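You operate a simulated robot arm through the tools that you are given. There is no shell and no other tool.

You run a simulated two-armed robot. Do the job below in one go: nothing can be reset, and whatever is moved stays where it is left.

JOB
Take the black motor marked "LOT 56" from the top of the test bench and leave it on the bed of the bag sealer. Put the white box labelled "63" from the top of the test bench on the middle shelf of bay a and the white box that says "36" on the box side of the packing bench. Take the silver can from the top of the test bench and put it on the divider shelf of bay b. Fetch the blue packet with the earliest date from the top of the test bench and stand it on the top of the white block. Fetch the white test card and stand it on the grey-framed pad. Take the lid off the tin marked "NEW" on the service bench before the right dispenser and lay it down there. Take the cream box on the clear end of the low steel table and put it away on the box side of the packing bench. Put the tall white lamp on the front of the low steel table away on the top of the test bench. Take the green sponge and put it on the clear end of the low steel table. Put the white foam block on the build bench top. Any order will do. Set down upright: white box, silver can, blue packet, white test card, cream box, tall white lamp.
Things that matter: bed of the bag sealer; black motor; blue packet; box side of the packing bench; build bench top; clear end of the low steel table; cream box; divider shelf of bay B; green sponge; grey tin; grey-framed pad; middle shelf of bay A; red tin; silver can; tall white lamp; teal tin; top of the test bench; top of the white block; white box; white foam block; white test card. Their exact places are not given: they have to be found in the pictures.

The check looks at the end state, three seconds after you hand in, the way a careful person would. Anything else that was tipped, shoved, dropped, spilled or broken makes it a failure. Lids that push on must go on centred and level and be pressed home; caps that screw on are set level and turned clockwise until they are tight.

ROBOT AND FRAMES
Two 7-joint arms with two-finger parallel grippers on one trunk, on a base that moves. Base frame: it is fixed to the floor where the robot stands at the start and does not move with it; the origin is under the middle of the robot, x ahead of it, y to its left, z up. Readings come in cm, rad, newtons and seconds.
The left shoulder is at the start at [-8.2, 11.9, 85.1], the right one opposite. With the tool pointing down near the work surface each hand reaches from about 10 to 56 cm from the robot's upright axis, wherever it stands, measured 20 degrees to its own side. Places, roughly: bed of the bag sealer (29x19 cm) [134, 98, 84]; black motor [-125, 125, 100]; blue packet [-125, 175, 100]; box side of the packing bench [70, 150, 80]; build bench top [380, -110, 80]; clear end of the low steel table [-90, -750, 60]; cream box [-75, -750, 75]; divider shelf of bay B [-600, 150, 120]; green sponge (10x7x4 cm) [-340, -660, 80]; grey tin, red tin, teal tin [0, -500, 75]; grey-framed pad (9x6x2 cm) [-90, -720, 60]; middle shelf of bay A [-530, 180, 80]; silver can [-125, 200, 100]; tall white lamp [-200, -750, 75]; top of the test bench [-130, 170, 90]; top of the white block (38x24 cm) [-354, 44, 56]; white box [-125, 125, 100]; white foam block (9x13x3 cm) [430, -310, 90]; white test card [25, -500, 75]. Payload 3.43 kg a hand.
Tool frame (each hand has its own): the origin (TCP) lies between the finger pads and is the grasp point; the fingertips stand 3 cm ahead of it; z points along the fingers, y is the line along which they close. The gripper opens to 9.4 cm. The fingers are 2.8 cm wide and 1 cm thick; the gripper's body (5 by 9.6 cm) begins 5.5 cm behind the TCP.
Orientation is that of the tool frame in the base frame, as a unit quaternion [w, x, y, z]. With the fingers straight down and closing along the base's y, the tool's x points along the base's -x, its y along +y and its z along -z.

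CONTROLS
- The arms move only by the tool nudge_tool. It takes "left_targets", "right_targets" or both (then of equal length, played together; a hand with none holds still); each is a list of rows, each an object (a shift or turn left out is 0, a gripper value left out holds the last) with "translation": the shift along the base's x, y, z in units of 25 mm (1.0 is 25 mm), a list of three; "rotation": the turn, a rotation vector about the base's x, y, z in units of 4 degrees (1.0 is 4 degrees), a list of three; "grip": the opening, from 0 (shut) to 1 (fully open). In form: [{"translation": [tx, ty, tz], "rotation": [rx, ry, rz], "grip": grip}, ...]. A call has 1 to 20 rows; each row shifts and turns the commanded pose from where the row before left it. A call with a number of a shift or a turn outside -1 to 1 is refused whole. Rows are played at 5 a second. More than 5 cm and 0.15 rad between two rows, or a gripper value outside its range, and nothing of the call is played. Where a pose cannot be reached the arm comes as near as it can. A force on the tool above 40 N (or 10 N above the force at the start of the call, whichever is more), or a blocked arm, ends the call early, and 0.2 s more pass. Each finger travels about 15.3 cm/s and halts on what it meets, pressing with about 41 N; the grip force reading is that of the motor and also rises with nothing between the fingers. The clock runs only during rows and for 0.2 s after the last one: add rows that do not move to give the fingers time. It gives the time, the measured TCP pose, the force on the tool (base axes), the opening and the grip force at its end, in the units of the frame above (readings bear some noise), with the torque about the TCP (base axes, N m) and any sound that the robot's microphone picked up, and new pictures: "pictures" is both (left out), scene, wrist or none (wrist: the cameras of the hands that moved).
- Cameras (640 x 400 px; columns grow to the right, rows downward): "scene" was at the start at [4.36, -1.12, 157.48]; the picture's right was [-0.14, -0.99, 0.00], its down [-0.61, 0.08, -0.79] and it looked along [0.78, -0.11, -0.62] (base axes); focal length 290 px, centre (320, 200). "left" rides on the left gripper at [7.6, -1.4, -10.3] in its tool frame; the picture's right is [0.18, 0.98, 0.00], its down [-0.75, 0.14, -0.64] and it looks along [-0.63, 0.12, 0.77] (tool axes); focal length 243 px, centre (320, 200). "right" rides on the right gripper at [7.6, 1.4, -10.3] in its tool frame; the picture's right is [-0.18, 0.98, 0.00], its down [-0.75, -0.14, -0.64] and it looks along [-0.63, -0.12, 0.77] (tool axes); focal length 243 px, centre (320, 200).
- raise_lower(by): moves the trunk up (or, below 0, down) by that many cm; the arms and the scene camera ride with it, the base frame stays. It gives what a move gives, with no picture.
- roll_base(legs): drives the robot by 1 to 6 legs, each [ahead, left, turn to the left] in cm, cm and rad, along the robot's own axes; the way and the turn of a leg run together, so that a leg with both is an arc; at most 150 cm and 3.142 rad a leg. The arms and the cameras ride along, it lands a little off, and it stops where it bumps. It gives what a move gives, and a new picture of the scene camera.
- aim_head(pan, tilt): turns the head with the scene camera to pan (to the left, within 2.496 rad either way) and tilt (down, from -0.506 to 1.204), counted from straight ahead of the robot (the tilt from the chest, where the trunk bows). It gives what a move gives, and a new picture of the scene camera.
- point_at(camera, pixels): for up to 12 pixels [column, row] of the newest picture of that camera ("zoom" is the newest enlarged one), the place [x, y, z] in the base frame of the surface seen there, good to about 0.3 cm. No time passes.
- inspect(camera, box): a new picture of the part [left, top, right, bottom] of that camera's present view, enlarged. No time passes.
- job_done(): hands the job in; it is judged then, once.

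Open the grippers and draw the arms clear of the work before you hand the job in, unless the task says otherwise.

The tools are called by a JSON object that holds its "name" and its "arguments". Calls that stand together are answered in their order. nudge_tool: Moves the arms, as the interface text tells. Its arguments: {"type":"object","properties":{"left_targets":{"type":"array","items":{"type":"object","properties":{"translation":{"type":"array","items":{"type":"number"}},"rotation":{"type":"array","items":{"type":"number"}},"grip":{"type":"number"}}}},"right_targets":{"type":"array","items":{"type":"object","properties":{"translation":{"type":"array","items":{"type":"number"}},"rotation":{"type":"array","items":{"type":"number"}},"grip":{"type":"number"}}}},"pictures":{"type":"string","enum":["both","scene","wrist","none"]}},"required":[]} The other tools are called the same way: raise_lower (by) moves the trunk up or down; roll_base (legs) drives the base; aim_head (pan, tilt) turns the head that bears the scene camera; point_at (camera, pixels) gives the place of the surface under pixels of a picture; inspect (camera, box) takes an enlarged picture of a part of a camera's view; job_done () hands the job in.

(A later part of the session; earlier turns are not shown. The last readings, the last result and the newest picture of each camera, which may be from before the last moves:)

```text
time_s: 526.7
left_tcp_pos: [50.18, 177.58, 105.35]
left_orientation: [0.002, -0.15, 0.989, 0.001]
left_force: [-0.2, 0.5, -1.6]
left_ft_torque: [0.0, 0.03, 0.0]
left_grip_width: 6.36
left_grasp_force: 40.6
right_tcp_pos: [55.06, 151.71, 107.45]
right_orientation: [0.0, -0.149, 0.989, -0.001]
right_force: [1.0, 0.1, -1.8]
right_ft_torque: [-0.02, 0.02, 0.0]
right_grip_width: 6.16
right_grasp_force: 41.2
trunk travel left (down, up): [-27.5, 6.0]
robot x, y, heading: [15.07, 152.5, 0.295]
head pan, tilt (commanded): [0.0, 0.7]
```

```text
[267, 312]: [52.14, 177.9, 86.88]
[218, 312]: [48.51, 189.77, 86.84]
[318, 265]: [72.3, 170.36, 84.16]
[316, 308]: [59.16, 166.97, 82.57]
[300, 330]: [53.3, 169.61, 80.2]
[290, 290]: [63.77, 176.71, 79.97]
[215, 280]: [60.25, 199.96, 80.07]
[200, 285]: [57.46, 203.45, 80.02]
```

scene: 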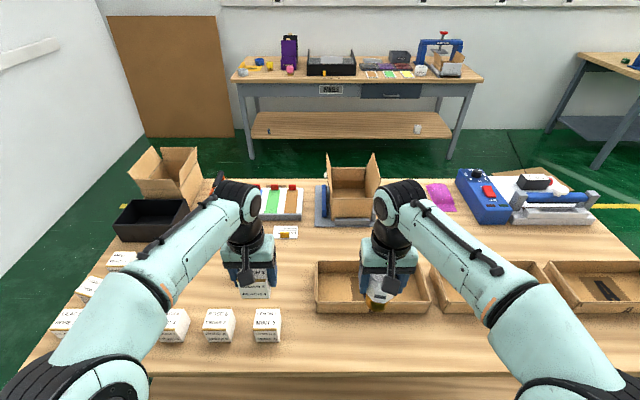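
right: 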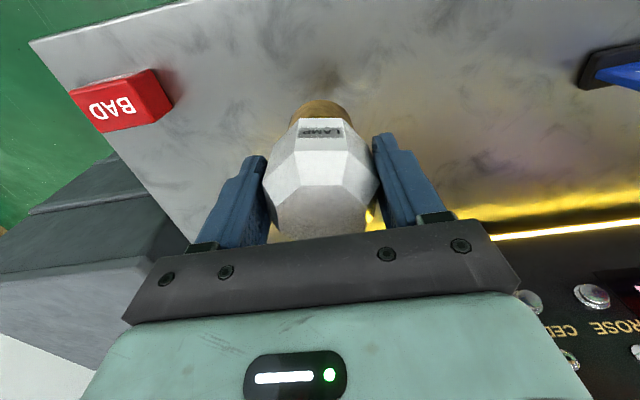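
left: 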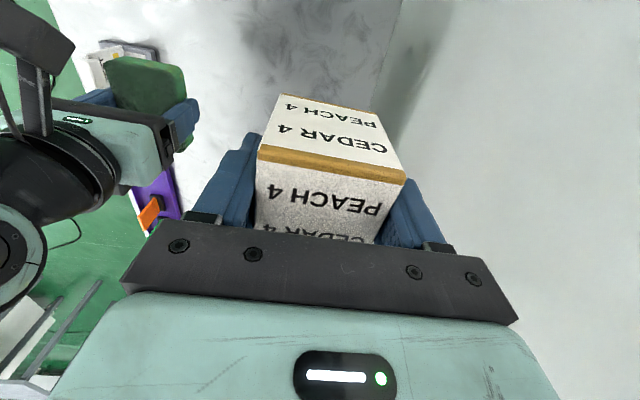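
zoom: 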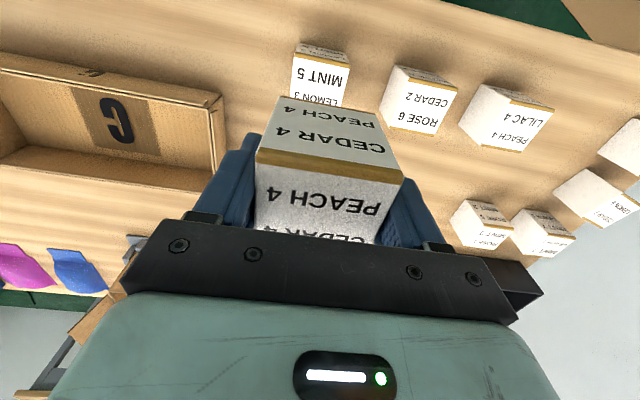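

I move the cream box over (59.6,179) and lower it to just above the bench.

{"name": "nudge_tool", "arguments": {"left_targets": [{"translation": [0.94, 0.14, -0.5]}, {"translation": [0.94, 0.14, -0.5]}, {"translation": [0.94, 0.14, -0.5]}, {"translation": [0.94, 0.14, -0.5]}, {"translation": [0, 0, -1]}, {"translation": [0, 0, -1]}, {"translation": [0, 0, -1]}, {"translation": [0, 0, -1]}, {"translation": [0, 0, -1]}, {"translation": [0, 0, 0]}], "pictures": "both"}}

```text
time_s: 528.9
left_tcp_pos: [59.79, 179.02, 87.96]
left_orientation: [0.002, -0.15, 0.989, 0.001]
left_force: [-0.4, -0.6, -1.6]
left_ft_torque: [-0.05, -0.02, 0.01]
left_grip_width: 6.39
left_grasp_force: 40.8
right_tcp_pos: [55.07, 151.79, 107.46]
right_orientation: [-0.001, -0.149, 0.989, 0.0]
right_force: [0.3, 0.3, -1.0]
right_ft_torque: [-0.01, 0.01, 0.0]
right_grip_width: 6.15
right_grasp_force: 40.5
trunk travel left (down, up): [-27.5, 6.0]
robot x, y, heading: [15.29, 152.6, 0.295]
head pan, tilt (commanded): [0.0, 0.7]
```

scene: 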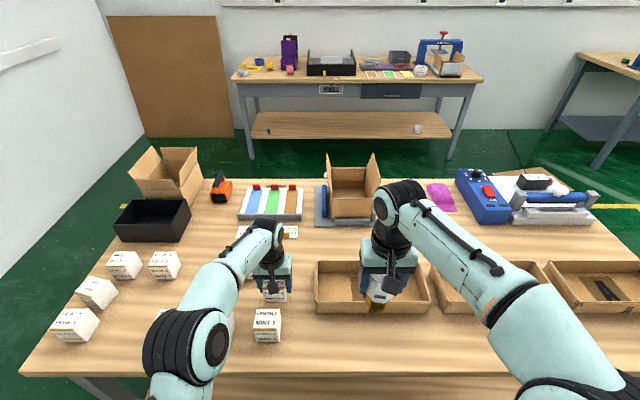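
left: 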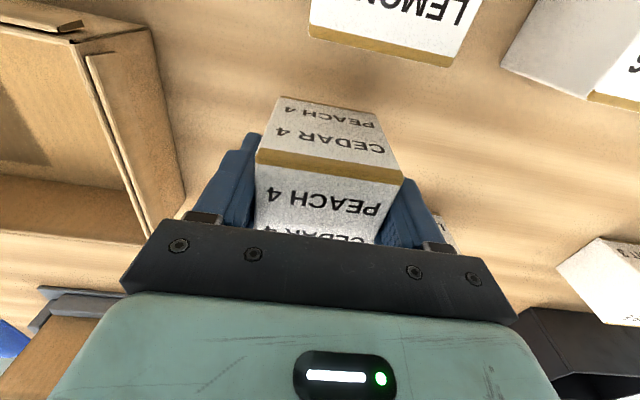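

{"name": "nudge_tool", "arguments": {"left_targets": [{"translation": [0, 0, -0.8]}, {"translation": [0, 0, -0.3]}, {"translation": [0, 0, -0.08]}, {"translation": [0, 0, 0]}], "pictures": "none"}}

```text
time_s: 529.9
left_tcp_pos: [59.52, 178.94, 84.98]
left_orientation: [0.001, -0.151, 0.989, 0.001]
left_force: [0.9, 0.8, -1.7]
left_ft_torque: [0.02, 0.01, 0.03]
left_grip_width: 6.39
left_grasp_force: 41.0
right_tcp_pos: [55.13, 151.81, 107.36]
right_orientation: [-0.001, -0.148, 0.989, 0.0]
right_force: [0.2, -0.2, -1.6]
right_ft_torque: [0.01, 0.02, -0.03]
right_grip_width: 6.11
right_grasp_force: 41.4
trunk travel left (down, up): [-27.5, 6.0]
robot x, y, heading: [15.14, 152.3, 0.291]
head pan, tilt (commanded): [0.0, 0.7]
```

{"name": "nudge_tool", "arguments": {"left_targets": [{"translation": [0, 0, -0.06]}, {"translation": [0, 0, 0]}, {"translation": [0, 0, -0.06]}, {"translation": [0, 0, 0]}], "pictures": "none"}}

```text
time_s: 530.9
left_tcp_pos: [59.57, 179.05, 84.72]
left_orientation: [0.002, -0.151, 0.989, 0.001]
left_force: [-0.1, 0.5, 7.4]
left_ft_torque: [-0.06, 0.21, 0.02]
left_grip_width: 6.36
left_grasp_force: 41.6
right_tcp_pos: [55.08, 151.79, 107.41]
right_orientation: [0.0, -0.149, 0.989, 0.0]
right_force: [0.0, -0.3, -1.1]
right_ft_torque: [0.01, -0.02, 0.05]
right_grip_width: 6.13
right_grasp_force: 41.0
trunk travel left (down, up): [-27.5, 6.0]
robot x, y, heading: [15.12, 152.42, 0.289]
head pan, tilt (commanded): [0.0, 0.7]
```

Contact (7 N). I release the cream box (opening to 8.7 cm) and rise.

{"name": "nudge_tool", "arguments": {"left_targets": [{"grip": 0.75}, {"grip": 0.85}, {"grip": 0.9}, {"grip": 0.9}, {"translation": [0, 0, 0.5]}, {"translation": [0, 0, 1]}, {"translation": [0, 0, 1]}, {"translation": [0, 0, 1]}, {"translation": [0, 0, 1]}, {"translation": [-0.5, -0.1, 1]}, {"translation": [-0.7, -0.1, 1]}, {"translation": [-0.9, -0.14, 1]}, {"translation": [-0.9, -0.14, 0.7]}], "pictures": "both"}}

```text
time_s: 533.7
left_tcp_pos: [51.97, 177.64, 105.05]
left_orientation: [0.0, -0.15, 0.989, 0.001]
left_force: [-0.1, -0.2, -0.6]
left_ft_torque: [-0.02, -0.02, -0.02]
left_grip_width: 8.47
left_grasp_force: 0.1
right_tcp_pos: [55.03, 151.83, 107.36]
right_orientation: [-0.001, -0.149, 0.989, 0.0]
right_force: [-0.3, -0.2, -0.9]
right_ft_torque: [0.0, -0.02, 0.02]
right_grip_width: 6.17
right_grasp_force: 41.1
trunk travel left (down, up): [-27.5, 6.0]
robot x, y, heading: [15.37, 152.5, 0.297]
head pan, tilt (commanded): [0.0, 0.7]
```

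scene: 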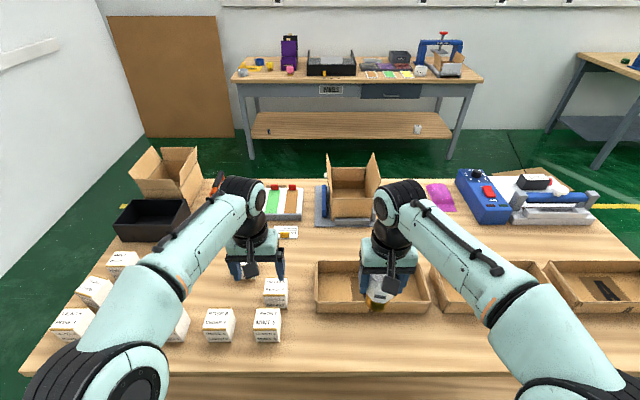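
left: 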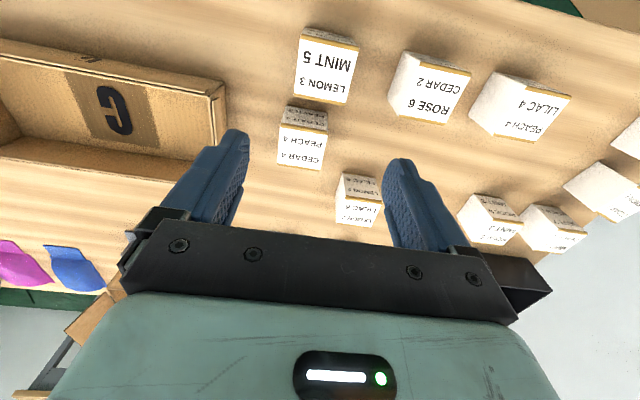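

The cream box stands upright among the others. I back off, turn to the test bench and drive to its right part to place the lamp.

{"name": "roll_base", "arguments": {"legs": [[-42, 0, 0], [0, 0, 3.14], [0, -72, 0]]}}

{"name": "inspect", "arguments": {"camera": "scene", "box": [240, 150, 560, 350]}}

```text
time_s: 550.1
left_tcp_pos: [-84.26, 181.61, 104.96]
left_orientation: [0.0, 0.985, 0.171, -0.001]
left_force: [0.5, -0.4, 0.4]
left_ft_torque: [0.0, -0.03, 0.0]
left_grip_width: 8.48
left_grasp_force: 0.0
right_tcp_pos: [-88.33, 207.27, 107.38]
right_orientation: [0.0, 0.986, 0.169, 0.0]
right_force: [0.4, 0.2, -1.1]
right_ft_torque: [0.02, 0.0, -0.01]
right_grip_width: 6.12
right_grasp_force: 40.9
trunk travel left (down, up): [-27.5, 6.0]
robot x, y, heading: [-48.35, 208.29, -2.802]
head pan, tilt (commanded): [0.0, 0.7]
```

scene: 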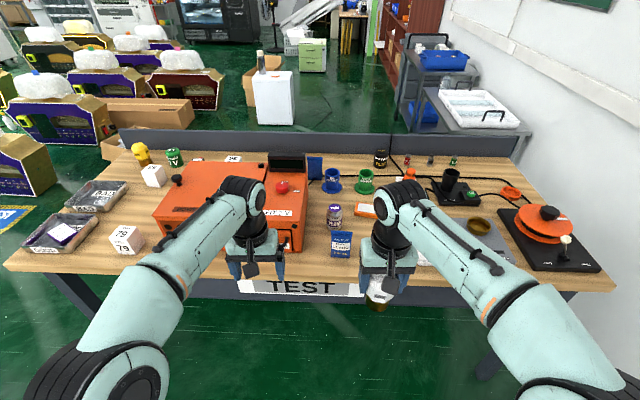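

```text
2.00 times, centred on (400, 250) of scene
```

zoom: 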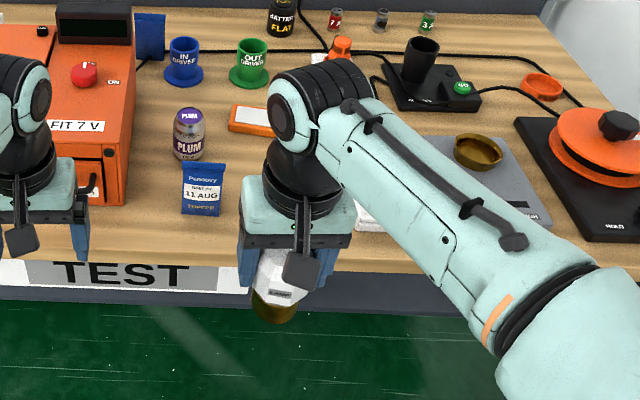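

{"name": "point_at", "arguments": {"camera": "zoom", "pixels": [[203, 205], [360, 215], [358, 230], [232, 215], [230, 245], [375, 190], [250, 130], [235, 125], [400, 262], [130, 215], [560, 240]]}}

```text
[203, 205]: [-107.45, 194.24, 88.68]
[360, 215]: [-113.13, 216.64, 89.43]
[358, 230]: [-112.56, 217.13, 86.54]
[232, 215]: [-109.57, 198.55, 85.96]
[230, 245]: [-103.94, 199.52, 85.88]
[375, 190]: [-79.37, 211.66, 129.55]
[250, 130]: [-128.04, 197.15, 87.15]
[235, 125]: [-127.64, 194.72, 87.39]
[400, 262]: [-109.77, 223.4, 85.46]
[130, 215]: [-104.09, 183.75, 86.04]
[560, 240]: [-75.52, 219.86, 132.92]
```

I'll put the lamp where motor 56 used to be (≈(-104.5,127.5)), leaving the area near the can free. I drive left along the bench.

{"name": "roll_base", "arguments": {"legs": [[0, 72, -0.045]]}}

{"name": "inspect", "arguments": {"camera": "scene", "box": [220, 150, 440, 300]}}

```text
time_s: 556.9
left_tcp_pos: [-61.8, 113.3, 105.04]
left_orientation: [0.001, 0.988, 0.157, -0.001]
left_force: [0.8, -0.7, -0.1]
left_ft_torque: [0.0, -0.02, 0.06]
left_grip_width: 8.46
left_grasp_force: 0.2
right_tcp_pos: [-65.15, 139.1, 107.43]
right_orientation: [-0.001, 0.988, 0.155, 0.0]
right_force: [-0.5, -0.7, -1.4]
right_ft_torque: [-0.01, 0.04, 0.02]
right_grip_width: 6.14
right_grasp_force: 41.1
trunk travel left (down, up): [-27.5, 6.0]
robot x, y, heading: [-25.31, 139.03, -2.834]
head pan, tilt (commanded): [0.0, 0.7]
```

scene: 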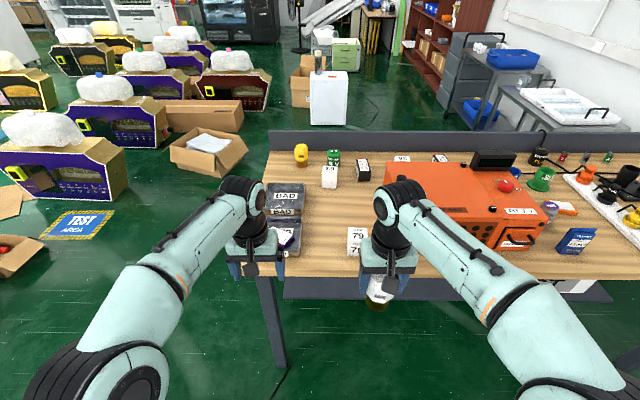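

```text
2.67 times, centred on (330, 225) of scene
```

zoom: 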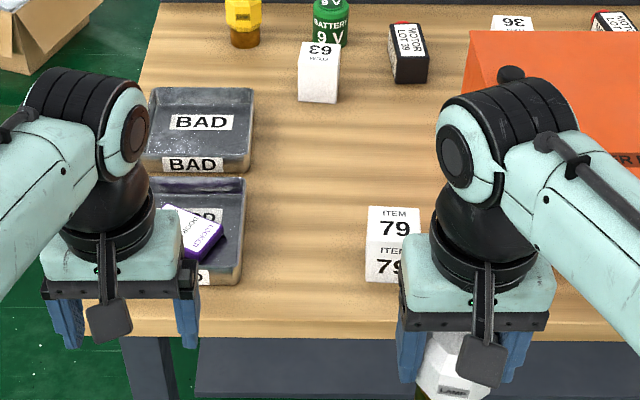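

{"name": "point_at", "arguments": {"camera": "zoom", "pixels": [[330, 170], [310, 240], [368, 270], [395, 215], [242, 230], [320, 95], [405, 75], [340, 330], [300, 330], [250, 150]]}}

```text
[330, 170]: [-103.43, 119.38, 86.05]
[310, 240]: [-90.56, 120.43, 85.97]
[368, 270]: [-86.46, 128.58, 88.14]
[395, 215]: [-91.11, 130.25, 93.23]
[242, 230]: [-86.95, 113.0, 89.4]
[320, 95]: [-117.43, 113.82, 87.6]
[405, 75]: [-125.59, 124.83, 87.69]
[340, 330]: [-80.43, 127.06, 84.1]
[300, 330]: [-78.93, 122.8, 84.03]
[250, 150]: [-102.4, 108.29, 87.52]
```

I choose (-102,124.5) for the lamp: free all round. I drive 34 cm ahead.

{"name": "roll_base", "arguments": {"legs": [[34, 2, -0.01]]}}

{"name": "nudge_tool", "arguments": {"right_targets": [{"translation": [-0.4, 0, -0.6]}, {"translation": [-0.4, 0, -0.6]}], "pictures": "wrist"}}

```text
time_s: 559.1
left_tcp_pos: [-93.59, 101.56, 105.02]
left_orientation: [0.001, 0.988, 0.152, -0.002]
left_force: [-0.6, 0.4, -0.6]
left_ft_torque: [-0.01, -0.05, -0.02]
left_grip_width: 8.45
left_grasp_force: 0.1
right_tcp_pos: [-96.85, 127.68, 107.36]
right_orientation: [0.0, 0.989, 0.15, 0.001]
right_force: [-0.1, -0.9, -1.6]
right_ft_torque: [0.04, 0.0, -0.01]
right_grip_width: 6.14
right_grasp_force: 41.0
trunk travel left (down, up): [-27.5, 6.0]
robot x, y, heading: [-56.97, 127.04, -2.841]
head pan, tilt (commanded): [0.0, 0.7]
```

scene: 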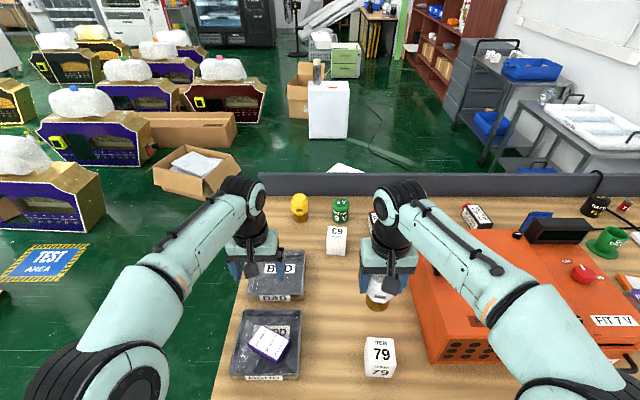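

```text
time_s: 559.7
left_tcp_pos: [-93.73, 101.64, 105.16]
left_orientation: [0.0, 0.989, 0.151, -0.001]
left_force: [-0.3, 0.5, 0.3]
left_ft_torque: [0.02, 0.03, -0.01]
left_grip_width: 8.46
left_grasp_force: 0.1
right_tcp_pos: [-98.83, 127.45, 104.46]
right_orientation: [0.0, 0.989, 0.151, 0.001]
right_force: [0.0, 0.1, -2.0]
right_ft_torque: [0.01, 0.02, -0.01]
right_grip_width: 6.13
right_grasp_force: 41.4
trunk travel left (down, up): [-27.5, 6.0]
robot x, y, heading: [-57.07, 126.93, -2.839]
head pan, tilt (commanded): [0.0, 0.7]
```

right: 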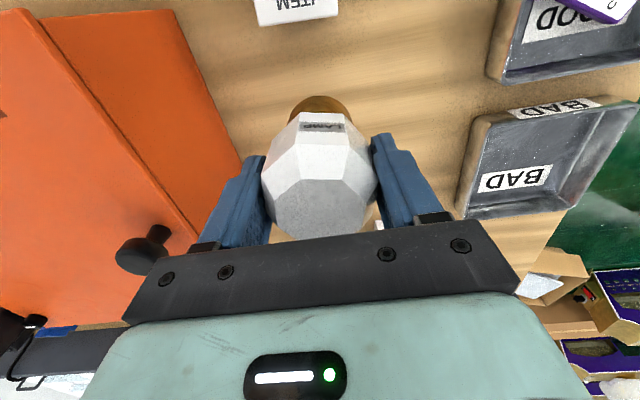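

{"name": "nudge_tool", "arguments": {"right_targets": [{"translation": [-0.43, -0.39, -0.5]}, {"translation": [-0.43, -0.39, -0.5]}, {"translation": [-0.43, -0.39, -0.5]}, {"translation": [0, 0, -1]}, {"translation": [0, 0, -1]}, {"translation": [0, 0, -0.5]}, {"translation": [0, 0, -0.2]}, {"translation": [0, 0, 0]}], "pictures": "wrist"}}

```text
time_s: 561.5
left_tcp_pos: [-93.73, 101.65, 105.04]
left_orientation: [0.001, 0.988, 0.153, -0.001]
left_force: [0.0, -0.7, 0.0]
left_ft_torque: [0.01, 0.0, 0.04]
left_grip_width: 8.43
left_grasp_force: 0.0
right_tcp_pos: [-102.12, 124.66, 93.83]
right_orientation: [0.001, 0.989, 0.15, 0.001]
right_force: [-0.2, -0.1, -1.9]
right_ft_torque: [0.0, -0.02, 0.02]
right_grip_width: 6.13
right_grasp_force: 41.1
trunk travel left (down, up): [-27.5, 6.0]
robot x, y, heading: [-56.98, 127.12, -2.843]
head pan, tilt (commanded): [0.0, 0.7]
```

right: 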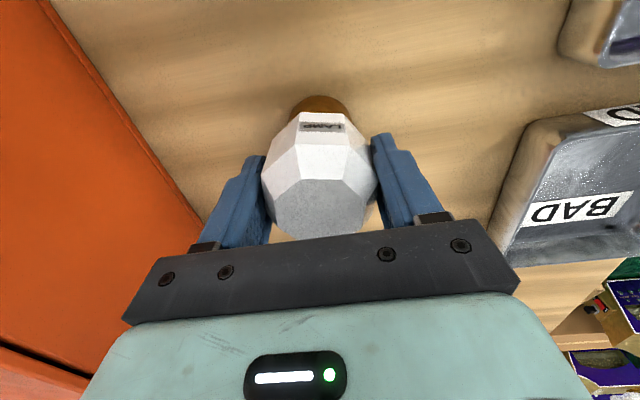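

{"name": "nudge_tool", "arguments": {"right_targets": [{"translation": [0, 0, -0.08]}, {"translation": [0, 0, 0]}, {"translation": [0, 0, -0.08]}, {"translation": [0, 0, 0]}], "pictures": "none"}}

```text
time_s: 562.5
left_tcp_pos: [-93.68, 101.81, 104.98]
left_orientation: [0.0, 0.988, 0.153, 0.0]
left_force: [-0.2, 0.3, -0.1]
left_ft_torque: [0.02, 0.07, 0.01]
left_grip_width: 8.48
left_grasp_force: 0.1
right_tcp_pos: [-102.11, 124.57, 93.45]
right_orientation: [0.0, 0.989, 0.15, 0.001]
right_force: [0.0, -0.3, -1.9]
right_ft_torque: [0.0, -0.02, 0.04]
right_grip_width: 6.13
right_grasp_force: 40.6
trunk travel left (down, up): [-27.5, 6.0]
robot x, y, heading: [-56.89, 127.22, -2.836]
head pan, tilt (commanded): [0.0, 0.7]
```

{"name": "nudge_tool", "arguments": {"right_targets": [{"translation": [0, 0, -0.06]}, {"translation": [0, 0, 0]}, {"translation": [0, 0, -0.06]}, {"translation": [0, 0, 0]}], "pictures": "none"}}

```text
time_s: 563.5
left_tcp_pos: [-93.57, 101.74, 105.07]
left_orientation: [0.0, 0.988, 0.153, -0.002]
left_force: [0.5, 0.4, -0.3]
left_ft_torque: [-0.01, 0.02, 0.0]
left_grip_width: 8.48
left_grasp_force: 0.1
right_tcp_pos: [-102.02, 124.49, 93.54]
right_orientation: [0.0, 0.989, 0.15, -0.001]
right_force: [-0.9, 2.2, 24.4]
right_ft_torque: [0.33, -0.41, 0.04]
right_grip_width: 6.17
right_grasp_force: 41.3
trunk travel left (down, up): [-27.5, 6.0]
robot x, y, heading: [-57.05, 126.7, -2.84]
head pan, tilt (commanded): [0.0, 0.7]
```

Contact felt. I relax the pressure slightly, open gradually and rise.

{"name": "nudge_tool", "arguments": {"right_targets": [{"translation": [0, 0, 0.04]}, {"grip": 0.67}, {"grip": 0.69}, {"grip": 0.72}, {"grip": 0.78}, {"grip": 0.9}, {"grip": 1}, {"translation": [0, 0, 0.5]}, {"translation": [0, 0, 1]}, {"translation": [0, 0, 1]}, {"translation": [0, 0, 1]}, {"translation": [0.3, 0.1, 1]}, {"translation": [0.5, 0.15, 1]}, {"translation": [0.8, 0.24, 0.6]}, {"translation": [0.8, 0.24, 0]}], "pictures": "both"}}

```text
time_s: 566.7
left_tcp_pos: [-93.73, 101.89, 104.91]
left_orientation: [0.0, 0.988, 0.153, -0.001]
left_force: [-0.6, -0.1, -0.1]
left_ft_torque: [0.0, 0.01, 0.02]
left_grip_width: 8.49
left_grasp_force: 0.1
right_tcp_pos: [-95.78, 126.45, 108.54]
right_orientation: [-0.001, 0.989, 0.15, 0.0]
right_force: [-0.1, 0.3, 0.6]
right_ft_torque: [0.01, 0.0, 0.0]
right_grip_width: 9.42
right_grasp_force: 0.1
trunk travel left (down, up): [-27.5, 6.0]
robot x, y, heading: [-56.9, 127.06, -2.84]
head pan, tilt (commanded): [0.0, 0.7]
```

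scene: 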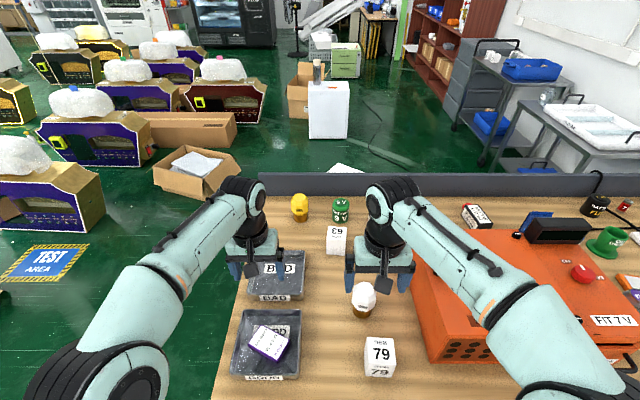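
right: 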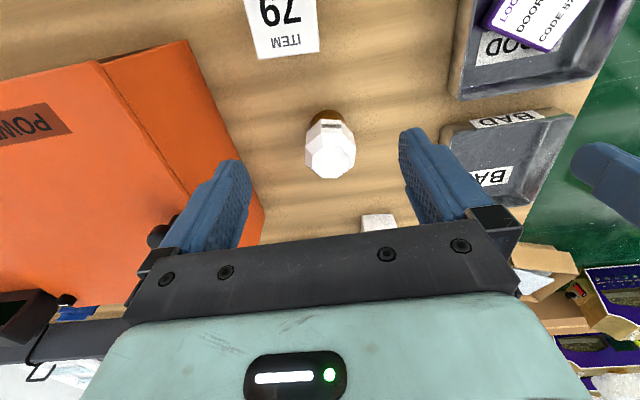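

{"name": "inspect", "arguments": {"camera": "scene", "box": [330, 265, 400, 335]}}

{"name": "point_at", "arguments": {"camera": "zoom", "pixels": [[305, 180], [305, 260], [305, 300], [250, 200], [370, 200]]}}

```text
5.71 times, centred on (365, 300) of scene
```

zoom: 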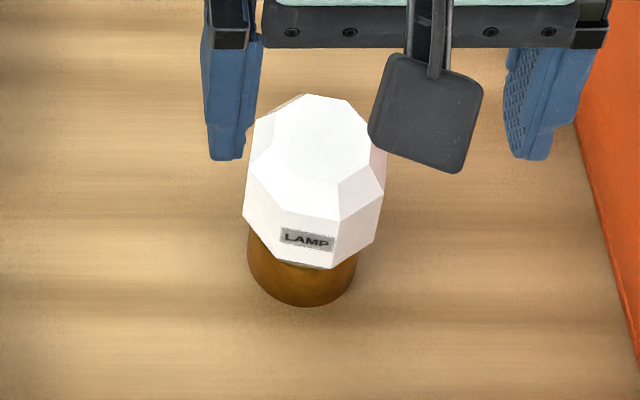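

```text
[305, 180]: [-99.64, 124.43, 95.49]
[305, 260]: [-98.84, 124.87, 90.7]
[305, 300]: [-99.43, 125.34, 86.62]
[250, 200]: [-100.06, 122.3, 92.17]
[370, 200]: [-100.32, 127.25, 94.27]
```

The lamp stands upright on the test bench. Now I drive around the near end to the rear of the test bench to view and take the boxes.

{"name": "roll_base", "arguments": {"legs": [[-30, 0, 0], [4, 94, 0], [0, 0, 3.13], [-144, 23, 0], [-41, 62, 0]]}}

{"name": "aim_head", "arguments": {"pan": 0.3, "tilt": 0.5}}

```text
time_s: 596.3
left_tcp_pos: [-163.37, 99.56, 105.15]
left_orientation: [0.001, -0.134, 0.991, 0.001]
left_force: [0.2, 0.2, -0.7]
left_ft_torque: [-0.03, -0.01, -0.04]
left_grip_width: 8.45
left_grasp_force: 0.0
right_tcp_pos: [-161.93, 74.84, 108.54]
right_orientation: [-0.001, -0.134, 0.991, 0.0]
right_force: [-0.2, 0.3, -0.3]
right_ft_torque: [0.01, -0.03, 0.01]
right_grip_width: 9.42
right_grasp_force: 0.0
trunk travel left (down, up): [-27.5, 6.0]
robot x, y, heading: [-200.93, 75.65, 0.268]
head pan, tilt (commanded): [0.0, 0.7]
```

scene: 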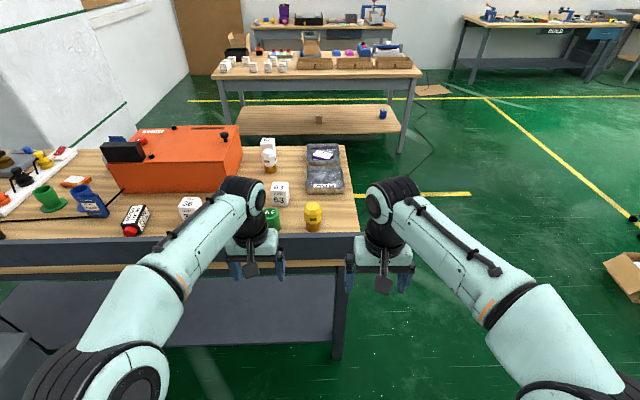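

```text
time_s: 597.1
left_tcp_pos: [-163.43, 99.54, 105.02]
left_orientation: [0.001, -0.135, 0.991, 0.0]
left_force: [0.9, -0.5, 0.9]
left_ft_torque: [-0.02, -0.01, 0.0]
left_grip_width: 8.47
left_grasp_force: 0.1
right_tcp_pos: [-161.97, 74.87, 108.58]
right_orientation: [-0.001, -0.134, 0.991, 0.001]
right_force: [0.6, 0.4, 0.3]
right_ft_torque: [0.02, 0.03, -0.02]
right_grip_width: 9.42
right_grasp_force: 0.1
trunk travel left (down, up): [-27.5, 6.0]
robot x, y, heading: [-201.01, 75.7, 0.268]
head pan, tilt (commanded): [0.3, 0.499]
```

scene: 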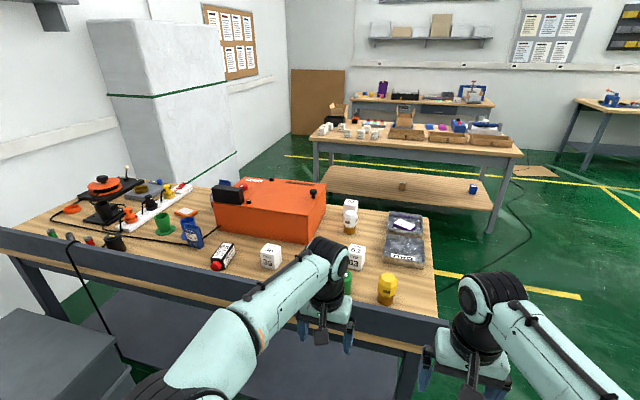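

{"name": "inspect", "arguments": {"camera": "scene", "box": [150, 200, 250, 270]}}

{"name": "inspect", "arguments": {"camera": "scene", "box": [200, 180, 430, 310]}}

```text
5.71 times, centred on (200, 235) of scene
```

zoom: 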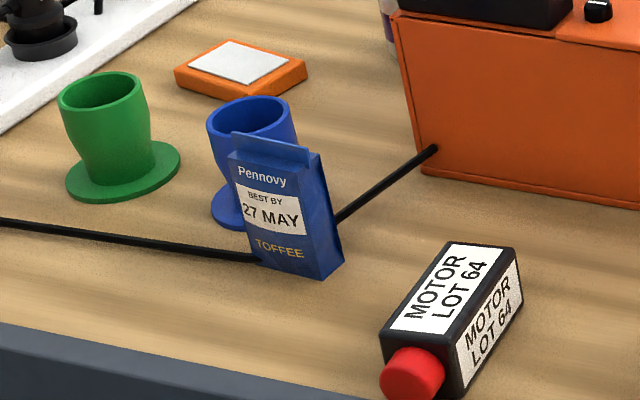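

```text
2.78 times, centred on (315, 245) of scene
```

zoom: 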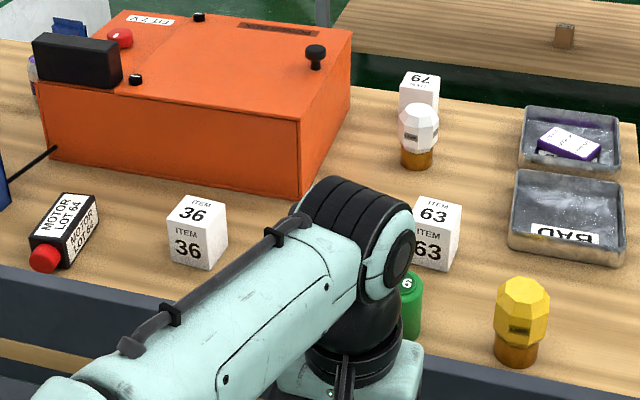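

The rear packet reads "BEST BY 27 MAY", so it is the earliest. I take a look at the shelves behind me to plan the grasps.

{"name": "aim_head", "arguments": {"pan": 2.45, "tilt": 0.15}}

{"name": "inspect", "arguments": {"camera": "scene", "box": [230, 60, 430, 260]}}

```text
time_s: 599.2
left_tcp_pos: [-163.39, 99.56, 105.09]
left_orientation: [0.002, -0.135, 0.991, 0.0]
left_force: [0.0, -0.6, -0.4]
left_ft_torque: [-0.02, -0.03, 0.01]
left_grip_width: 8.49
left_grasp_force: 0.2
right_tcp_pos: [-161.93, 74.93, 108.55]
right_orientation: [0.0, -0.134, 0.991, -0.001]
right_force: [-0.3, 0.2, -0.1]
right_ft_torque: [0.01, 0.0, -0.01]
right_grip_width: 9.41
right_grasp_force: 0.0
trunk travel left (down, up): [-27.5, 6.0]
robot x, y, heading: [-200.88, 75.66, 0.266]
head pan, tilt (commanded): [2.45, 0.15]
```

scene: 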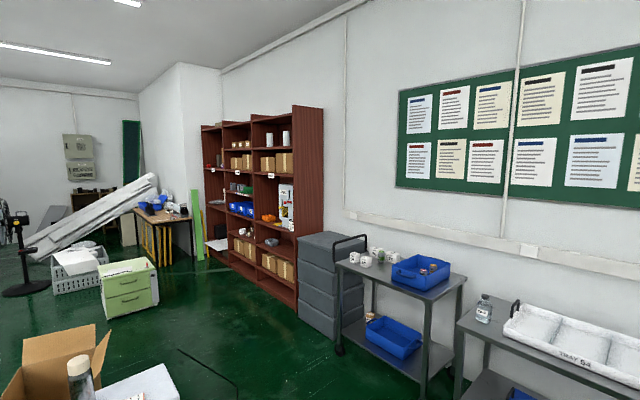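

```text
2.00 times, centred on (330, 160) of scene
```

zoom: 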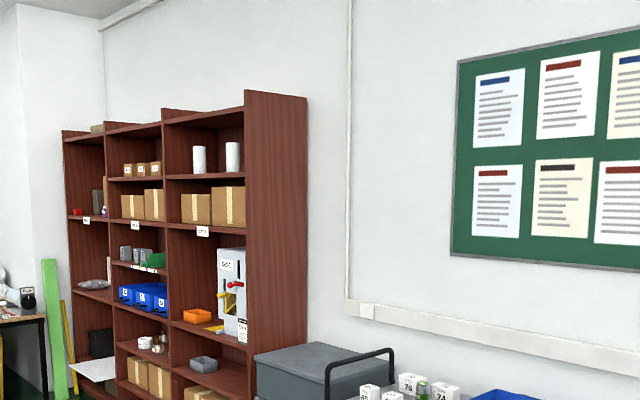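

{"name": "aim_head", "arguments": {"pan": 0.25, "tilt": 0.7}}

{"name": "point_at", "arguments": {"camera": "scene", "pixels": [[230, 250], [230, 222], [230, 290], [150, 300], [260, 330], [100, 330], [290, 330], [60, 260], [350, 230], [330, 300]]}}

```text
time_s: 601.2
left_tcp_pos: [-163.47, 99.63, 104.99]
left_orientation: [0.001, -0.136, 0.991, 0.0]
left_force: [-0.5, -0.9, 0.1]
left_ft_torque: [-0.04, 0.03, 0.01]
left_grip_width: 8.46
left_grasp_force: 0.0
right_tcp_pos: [-162.06, 74.84, 108.56]
right_orientation: [0.0, -0.134, 0.991, 0.001]
right_force: [1.0, -0.7, 0.4]
right_ft_torque: [0.06, 0.02, 0.01]
right_grip_width: 9.42
right_grasp_force: 0.1
trunk travel left (down, up): [-27.5, 6.0]
robot x, y, heading: [-201.1, 75.57, 0.265]
head pan, tilt (commanded): [0.25, 0.7]
```

scene: 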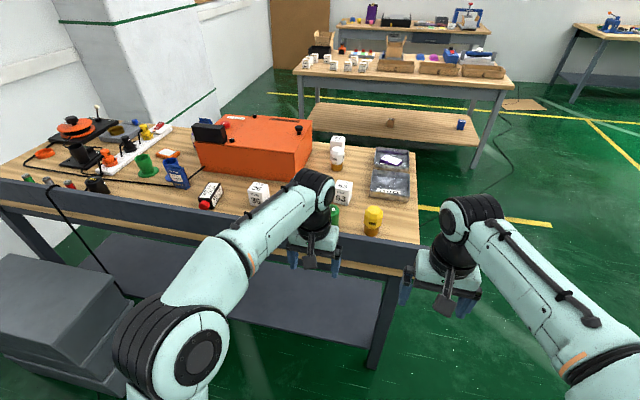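

```text
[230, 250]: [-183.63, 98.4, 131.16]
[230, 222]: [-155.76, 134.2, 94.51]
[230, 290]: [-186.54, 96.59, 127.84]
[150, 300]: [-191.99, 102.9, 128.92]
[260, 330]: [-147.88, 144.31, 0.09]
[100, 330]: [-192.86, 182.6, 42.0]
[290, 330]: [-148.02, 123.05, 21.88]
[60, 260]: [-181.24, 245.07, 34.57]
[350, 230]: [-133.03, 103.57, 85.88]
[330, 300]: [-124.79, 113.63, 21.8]
```

I look again at bays A and B with strong enlargement to judge free space on the shelves.

{"name": "aim_head", "arguments": {"pan": 2.45, "tilt": 0.15}}

{"name": "inspect", "arguments": {"camera": "scene", "box": [248, 165, 308, 250]}}

{"name": "inspect", "arguments": {"camera": "scene", "box": [215, 160, 265, 210]}}

```text
time_s: 603.3
left_tcp_pos: [-163.44, 99.75, 104.9]
left_orientation: [0.002, -0.135, 0.991, -0.001]
left_force: [0.2, -0.5, 0.0]
left_ft_torque: [-0.02, 0.01, -0.02]
left_grip_width: 8.43
left_grasp_force: 0.1
right_tcp_pos: [-162.03, 74.88, 108.54]
right_orientation: [-0.001, -0.134, 0.991, 0.0]
right_force: [0.2, 0.0, -1.1]
right_ft_torque: [0.02, -0.01, 0.0]
right_grip_width: 9.38
right_grasp_force: 0.0
trunk travel left (down, up): [-27.5, 6.0]
robot x, y, heading: [-201.3, 75.83, 0.262]
head pan, tilt (commanded): [2.45, 0.15]
```

scene: 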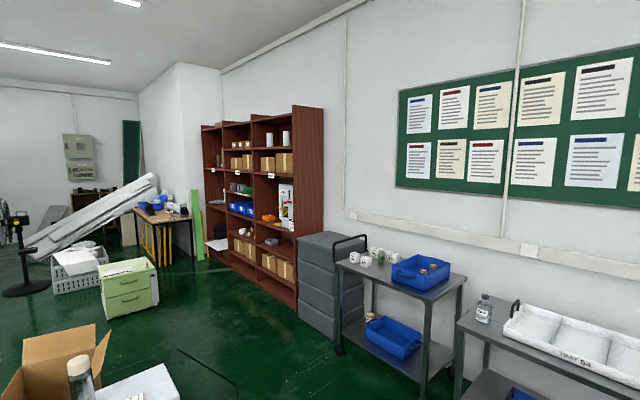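

```text
4.71 times, centred on (278, 208) of scene
```

zoom: 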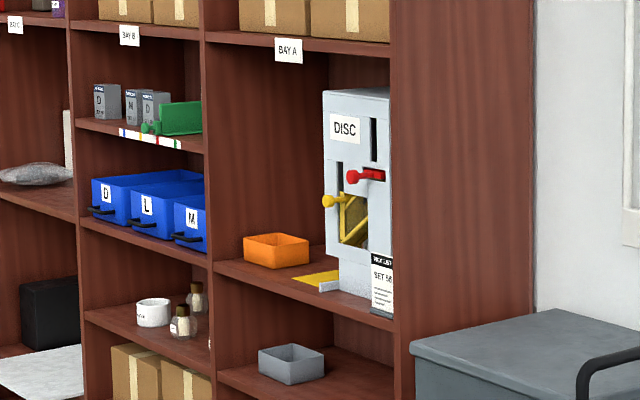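

```text
8.00 times, centred on (240, 185) of scene
```

zoom: 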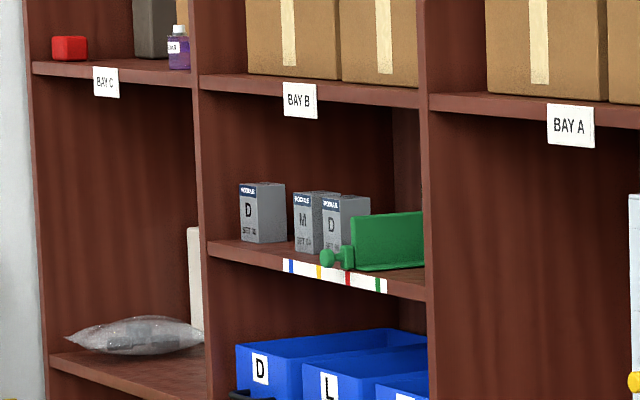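

Bay A's middle shelf has high clearance; bay B's divider shelf ~24 cm. I now take boxes 36 (left hand) and 63 (right hand) from the rear; I drive up to the bench.

{"name": "roll_base", "arguments": {"legs": [[28, 27, 0.03]]}}

{"name": "aim_head", "arguments": {"pan": 0.0, "tilt": 0.8}}

```text
time_s: 606.2
left_tcp_pos: [-144.58, 134.37, 105.08]
left_orientation: [0.002, -0.15, 0.989, 0.0]
left_force: [-0.5, -0.2, -0.2]
left_ft_torque: [-0.02, 0.02, -0.04]
left_grip_width: 8.46
left_grasp_force: 0.1
right_tcp_pos: [-142.47, 109.6, 108.47]
right_orientation: [-0.002, -0.15, 0.989, 0.0]
right_force: [0.5, 0.3, 0.2]
right_ft_torque: [-0.01, 0.01, 0.0]
right_grip_width: 9.39
right_grasp_force: 0.0
trunk travel left (down, up): [-27.5, 6.0]
robot x, y, heading: [-181.45, 109.37, 0.296]
head pan, tilt (commanded): [2.45, 0.15]
```

scene: 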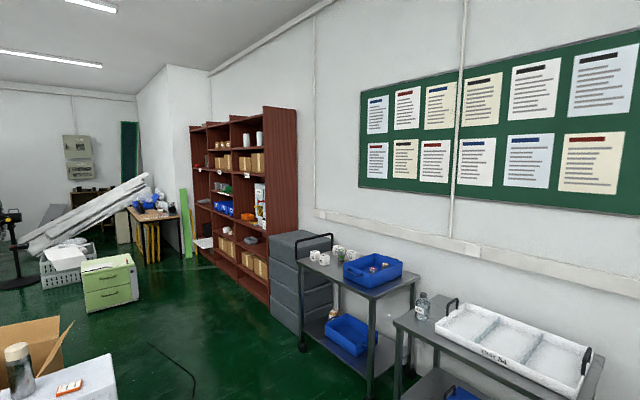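

```text
time_s: 608.5
left_tcp_pos: [-144.5, 134.36, 105.04]
left_orientation: [0.001, -0.151, 0.989, 0.0]
left_force: [-0.5, 0.0, 0.1]
left_ft_torque: [0.0, 0.01, -0.02]
left_grip_width: 8.45
left_grasp_force: 0.1
right_tcp_pos: [-142.4, 109.79, 108.45]
right_orientation: [-0.001, -0.149, 0.989, 0.0]
right_force: [0.1, 0.4, -0.3]
right_ft_torque: [-0.02, -0.02, -0.02]
right_grip_width: 9.4
right_grasp_force: 0.1
trunk travel left (down, up): [-27.5, 6.0]
robot x, y, heading: [-181.37, 109.17, 0.295]
head pan, tilt (commanded): [0.0, 0.799]
```

scene: 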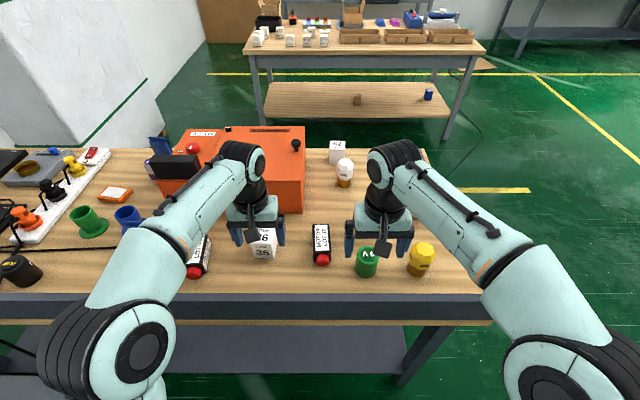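

{"name": "roll_base", "arguments": {"legs": [[4.5, 0, 0]]}}

{"name": "inspect", "arguments": {"camera": "left", "box": [160, 0, 480, 240]}}

```text
time_s: 609.4
left_tcp_pos: [-140.31, 135.51, 104.92]
left_orientation: [0.001, -0.151, 0.989, 0.001]
left_force: [-0.7, 0.3, -1.0]
left_ft_torque: [0.07, 0.0, 0.0]
left_grip_width: 8.44
left_grasp_force: 0.1
right_tcp_pos: [-138.2, 110.96, 108.39]
right_orientation: [-0.001, -0.15, 0.989, -0.001]
right_force: [0.1, 0.1, -0.1]
right_ft_torque: [-0.04, 0.03, -0.03]
right_grip_width: 9.38
right_grasp_force: 0.1
trunk travel left (down, up): [-27.5, 6.0]
robot x, y, heading: [-177.18, 110.47, 0.293]
head pan, tilt (commanded): [0.0, 0.799]
```

scene: 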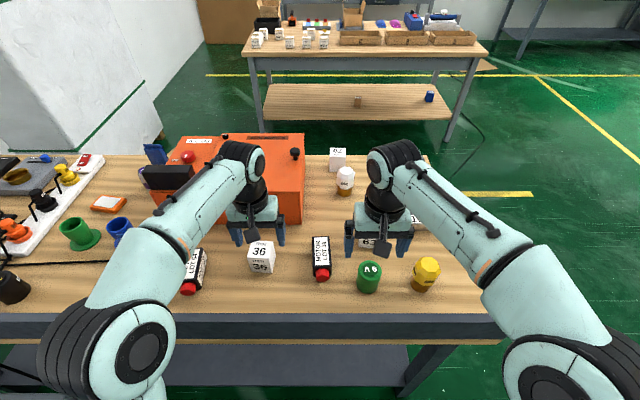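

```text
1.67 times, centred on (320, 120) of left
```

zoom: 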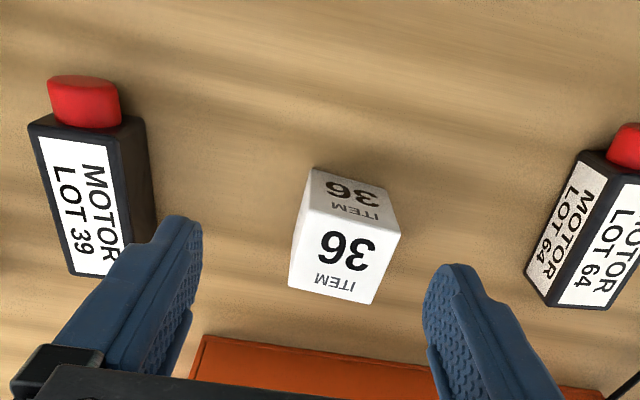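

{"name": "point_at", "arguments": {"camera": "zoom", "pixels": [[311, 212], [398, 235], [369, 300], [291, 284], [345, 255], [315, 175], [130, 130], [150, 210], [545, 270], [300, 345], [580, 160]]}}

```text
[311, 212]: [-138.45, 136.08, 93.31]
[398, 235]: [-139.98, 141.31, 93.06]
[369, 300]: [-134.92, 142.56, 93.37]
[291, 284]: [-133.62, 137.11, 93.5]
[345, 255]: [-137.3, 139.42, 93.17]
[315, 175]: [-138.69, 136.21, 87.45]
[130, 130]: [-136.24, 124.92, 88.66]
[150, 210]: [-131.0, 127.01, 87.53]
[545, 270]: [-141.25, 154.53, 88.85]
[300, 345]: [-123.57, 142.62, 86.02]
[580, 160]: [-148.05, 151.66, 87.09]
```

Box 36 centre (-136.75,139.3), aligned. I bring the left hand over it and down.

{"name": "nudge_tool", "arguments": {"left_targets": [{"translation": [0.71, 0.76, 0], "grip": 1}, {"translation": [0.71, 0.76, -0.3], "grip": 1}, {"translation": [0, 0, -1]}, {"translation": [0, 0, -1]}, {"translation": [0, 0, -1]}, {"translation": [0, 0, -1]}, {"translation": [0, 0, -1]}, {"translation": [0, 0, -0.75]}, {"translation": [0, 0, 0]}], "pictures": "wrist"}}

```text
time_s: 611.4
left_tcp_pos: [-136.89, 139.48, 89.96]
left_orientation: [0.001, -0.151, 0.989, 0.001]
left_force: [0.1, -0.5, -0.2]
left_ft_torque: [0.01, -0.01, -0.02]
left_grip_width: 9.41
left_grasp_force: 0.1
right_tcp_pos: [-138.22, 110.87, 108.5]
right_orientation: [-0.001, -0.15, 0.989, 0.0]
right_force: [-0.3, -0.5, -0.4]
right_ft_torque: [-0.02, -0.01, 0.0]
right_grip_width: 9.4
right_grasp_force: 0.1
trunk travel left (down, up): [-27.5, 6.0]
robot x, y, heading: [-177.41, 110.43, 0.297]
head pan, tilt (commanded): [0.0, 0.799]
```

left: 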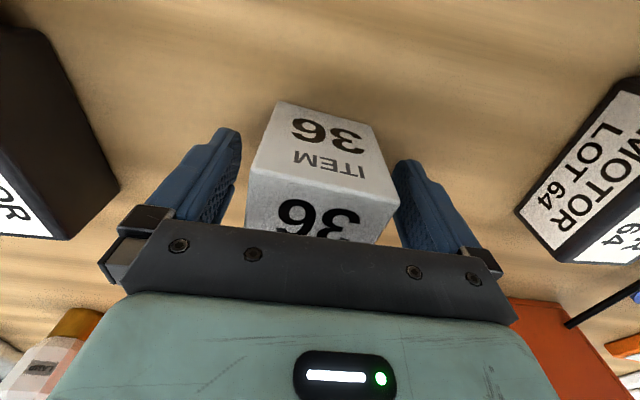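

{"name": "nudge_tool", "arguments": {"left_targets": [{"grip": 0}, {"grip": 0}, {"grip": 0}, {"translation": [0, 0, 0.4], "grip": 0}, {"translation": [0, 0, 0.8]}, {"translation": [0, 0, 1]}, {"translation": [0, 0, 1]}, {"translation": [0, 0, 1]}, {"translation": [-0.3, -0.3, 1]}, {"translation": [-0.7, -0.5, 1]}, {"translation": [-0.7, -0.5, 0.5]}], "pictures": "both"}}

```text
time_s: 613.8
left_tcp_pos: [-141.14, 136.09, 106.56]
left_orientation: [0.001, -0.152, 0.988, 0.001]
left_force: [0.3, 0.6, -1.0]
left_ft_torque: [0.02, 0.01, -0.03]
left_grip_width: 6.29
left_grasp_force: 41.3
right_tcp_pos: [-138.28, 110.88, 108.48]
right_orientation: [0.0, -0.15, 0.989, 0.0]
right_force: [0.2, 0.6, -0.2]
right_ft_torque: [0.01, -0.03, 0.0]
right_grip_width: 9.41
right_grasp_force: 0.0
trunk travel left (down, up): [-27.5, 6.0]
robot x, y, heading: [-177.36, 109.96, 0.298]
head pan, tilt (commanded): [0.0, 0.799]
```

scene: 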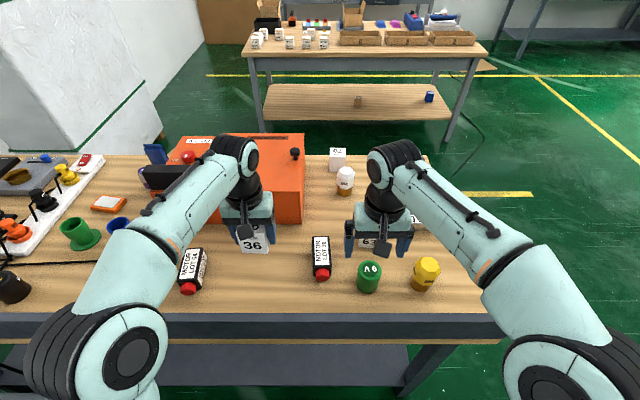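
left: 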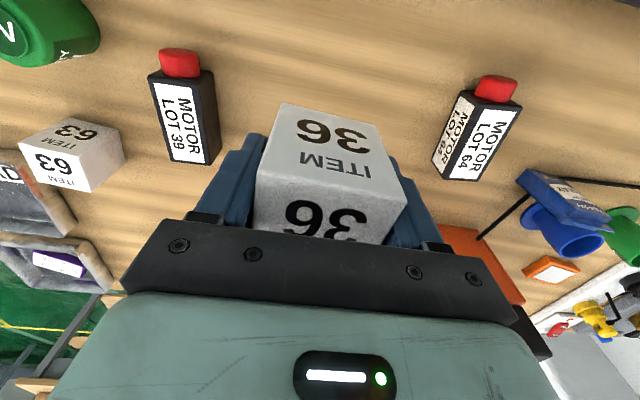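

Box 36 is held upright. For box 63 I tilt the right hand 20° forward and bring it over the box at z≈101.

{"name": "nudge_tool", "arguments": {"right_targets": [{"rotation": [0.293, -0.956, 0], "translation": [0.5, 0.06, -0.2], "grip": 1}, {"rotation": [0.293, -0.956, 0], "translation": [0.8, 0.1, -0.3]}, {"rotation": [0.293, -0.956, 0], "translation": [1, 0.12, -0.3]}, {"rotation": [0.293, -0.956, 0], "translation": [1, 0.12, -0.4]}, {"rotation": [0.293, -0.956, 0], "translation": [1, 0.12, -0.5]}, {"translation": [1, 0.12, -0.5]}, {"translation": [1, 0.12, -0.5]}, {"translation": [1, 0.12, -0.5]}, {"translation": [0, 0, 0]}], "pictures": "both"}}

```text
time_s: 615.8
left_tcp_pos: [-141.13, 136.17, 106.66]
left_orientation: [0.001, -0.15, 0.989, 0.0]
left_force: [0.3, 0.0, -0.7]
left_ft_torque: [-0.01, 0.01, 0.01]
left_grip_width: 6.24
left_grasp_force: 40.6
right_tcp_pos: [-119.95, 113.21, 100.39]
right_orientation: [0.17, -0.147, 0.974, 0.026]
right_force: [0.7, 0.1, -0.2]
right_ft_torque: [0.04, -0.01, 0.0]
right_grip_width: 9.43
right_grasp_force: 0.1
trunk travel left (down, up): [-27.5, 6.0]
robot x, y, heading: [-177.51, 110.2, 0.3]
head pan, tilt (commanded): [0.0, 0.799]
```

scene: 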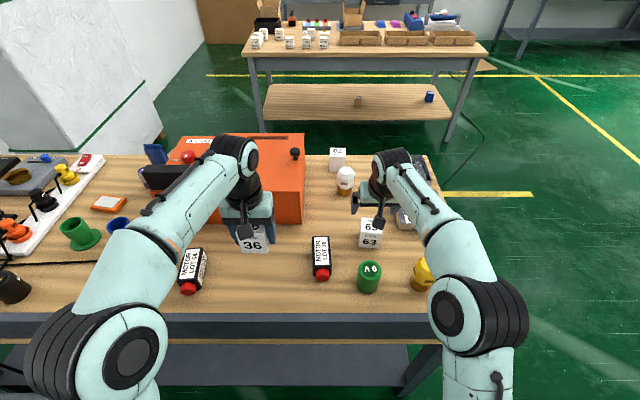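
right: 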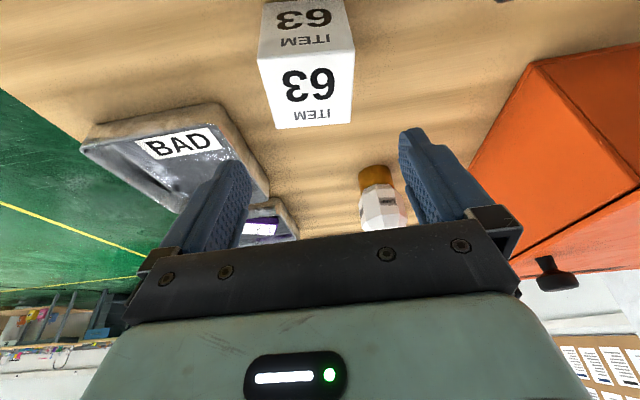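

{"name": "point_at", "arguments": {"camera": "right", "pixels": [[260, 62], [352, 53], [350, 122], [278, 127], [310, 90], [265, 20], [225, 160], [375, 210]]}}

```text
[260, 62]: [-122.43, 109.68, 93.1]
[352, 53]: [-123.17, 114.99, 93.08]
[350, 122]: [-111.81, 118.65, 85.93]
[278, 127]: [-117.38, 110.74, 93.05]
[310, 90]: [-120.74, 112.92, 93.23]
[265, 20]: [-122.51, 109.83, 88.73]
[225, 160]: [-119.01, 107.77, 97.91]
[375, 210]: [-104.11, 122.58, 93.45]
```

{"name": "point_at", "arguments": {"camera": "right", "pixels": [[222, 106], [240, 130], [265, 185], [200, 115], [268, 200]]}}

```text
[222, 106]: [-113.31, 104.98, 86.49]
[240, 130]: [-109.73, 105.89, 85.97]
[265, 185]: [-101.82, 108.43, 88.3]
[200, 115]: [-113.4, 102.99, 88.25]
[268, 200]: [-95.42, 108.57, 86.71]
```

Box 63 centre (-120.3,112.85), turned ~9° from my hand. I align, descend to z≈89.8.

{"name": "nudge_tool", "arguments": {"right_targets": [{"translation": [-0.14, -0.14, -0.8], "rotation": [0, 0, -0.75]}, {"translation": [0, 0, -0.8], "rotation": [0, 0, -0.75]}, {"translation": [0, 0, -0.9], "rotation": [0, 0, -0.75]}, {"translation": [0, 0, -0.9]}, {"translation": [0, 0, -0.84]}, {"translation": [0, 0, 0]}], "pictures": "wrist"}}

```text
time_s: 617.2
left_tcp_pos: [-141.02, 136.3, 106.69]
left_orientation: [0.002, -0.15, 0.989, 0.0]
left_force: [-0.2, 0.2, -1.4]
left_ft_torque: [0.0, 0.02, 0.01]
left_grip_width: 6.22
left_grasp_force: 40.6
right_tcp_pos: [-120.24, 112.6, 89.9]
right_orientation: [0.173, -0.07, 0.982, 0.012]
right_force: [-0.2, 0.1, -0.3]
right_ft_torque: [-0.02, 0.01, -0.01]
right_grip_width: 9.4
right_grasp_force: 0.0
trunk travel left (down, up): [-27.5, 6.0]
robot x, y, heading: [-177.02, 110.43, 0.294]
head pan, tilt (commanded): [0.0, 0.799]
```

right: 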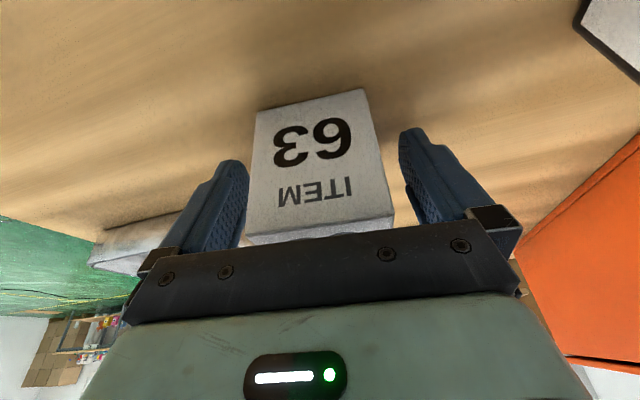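

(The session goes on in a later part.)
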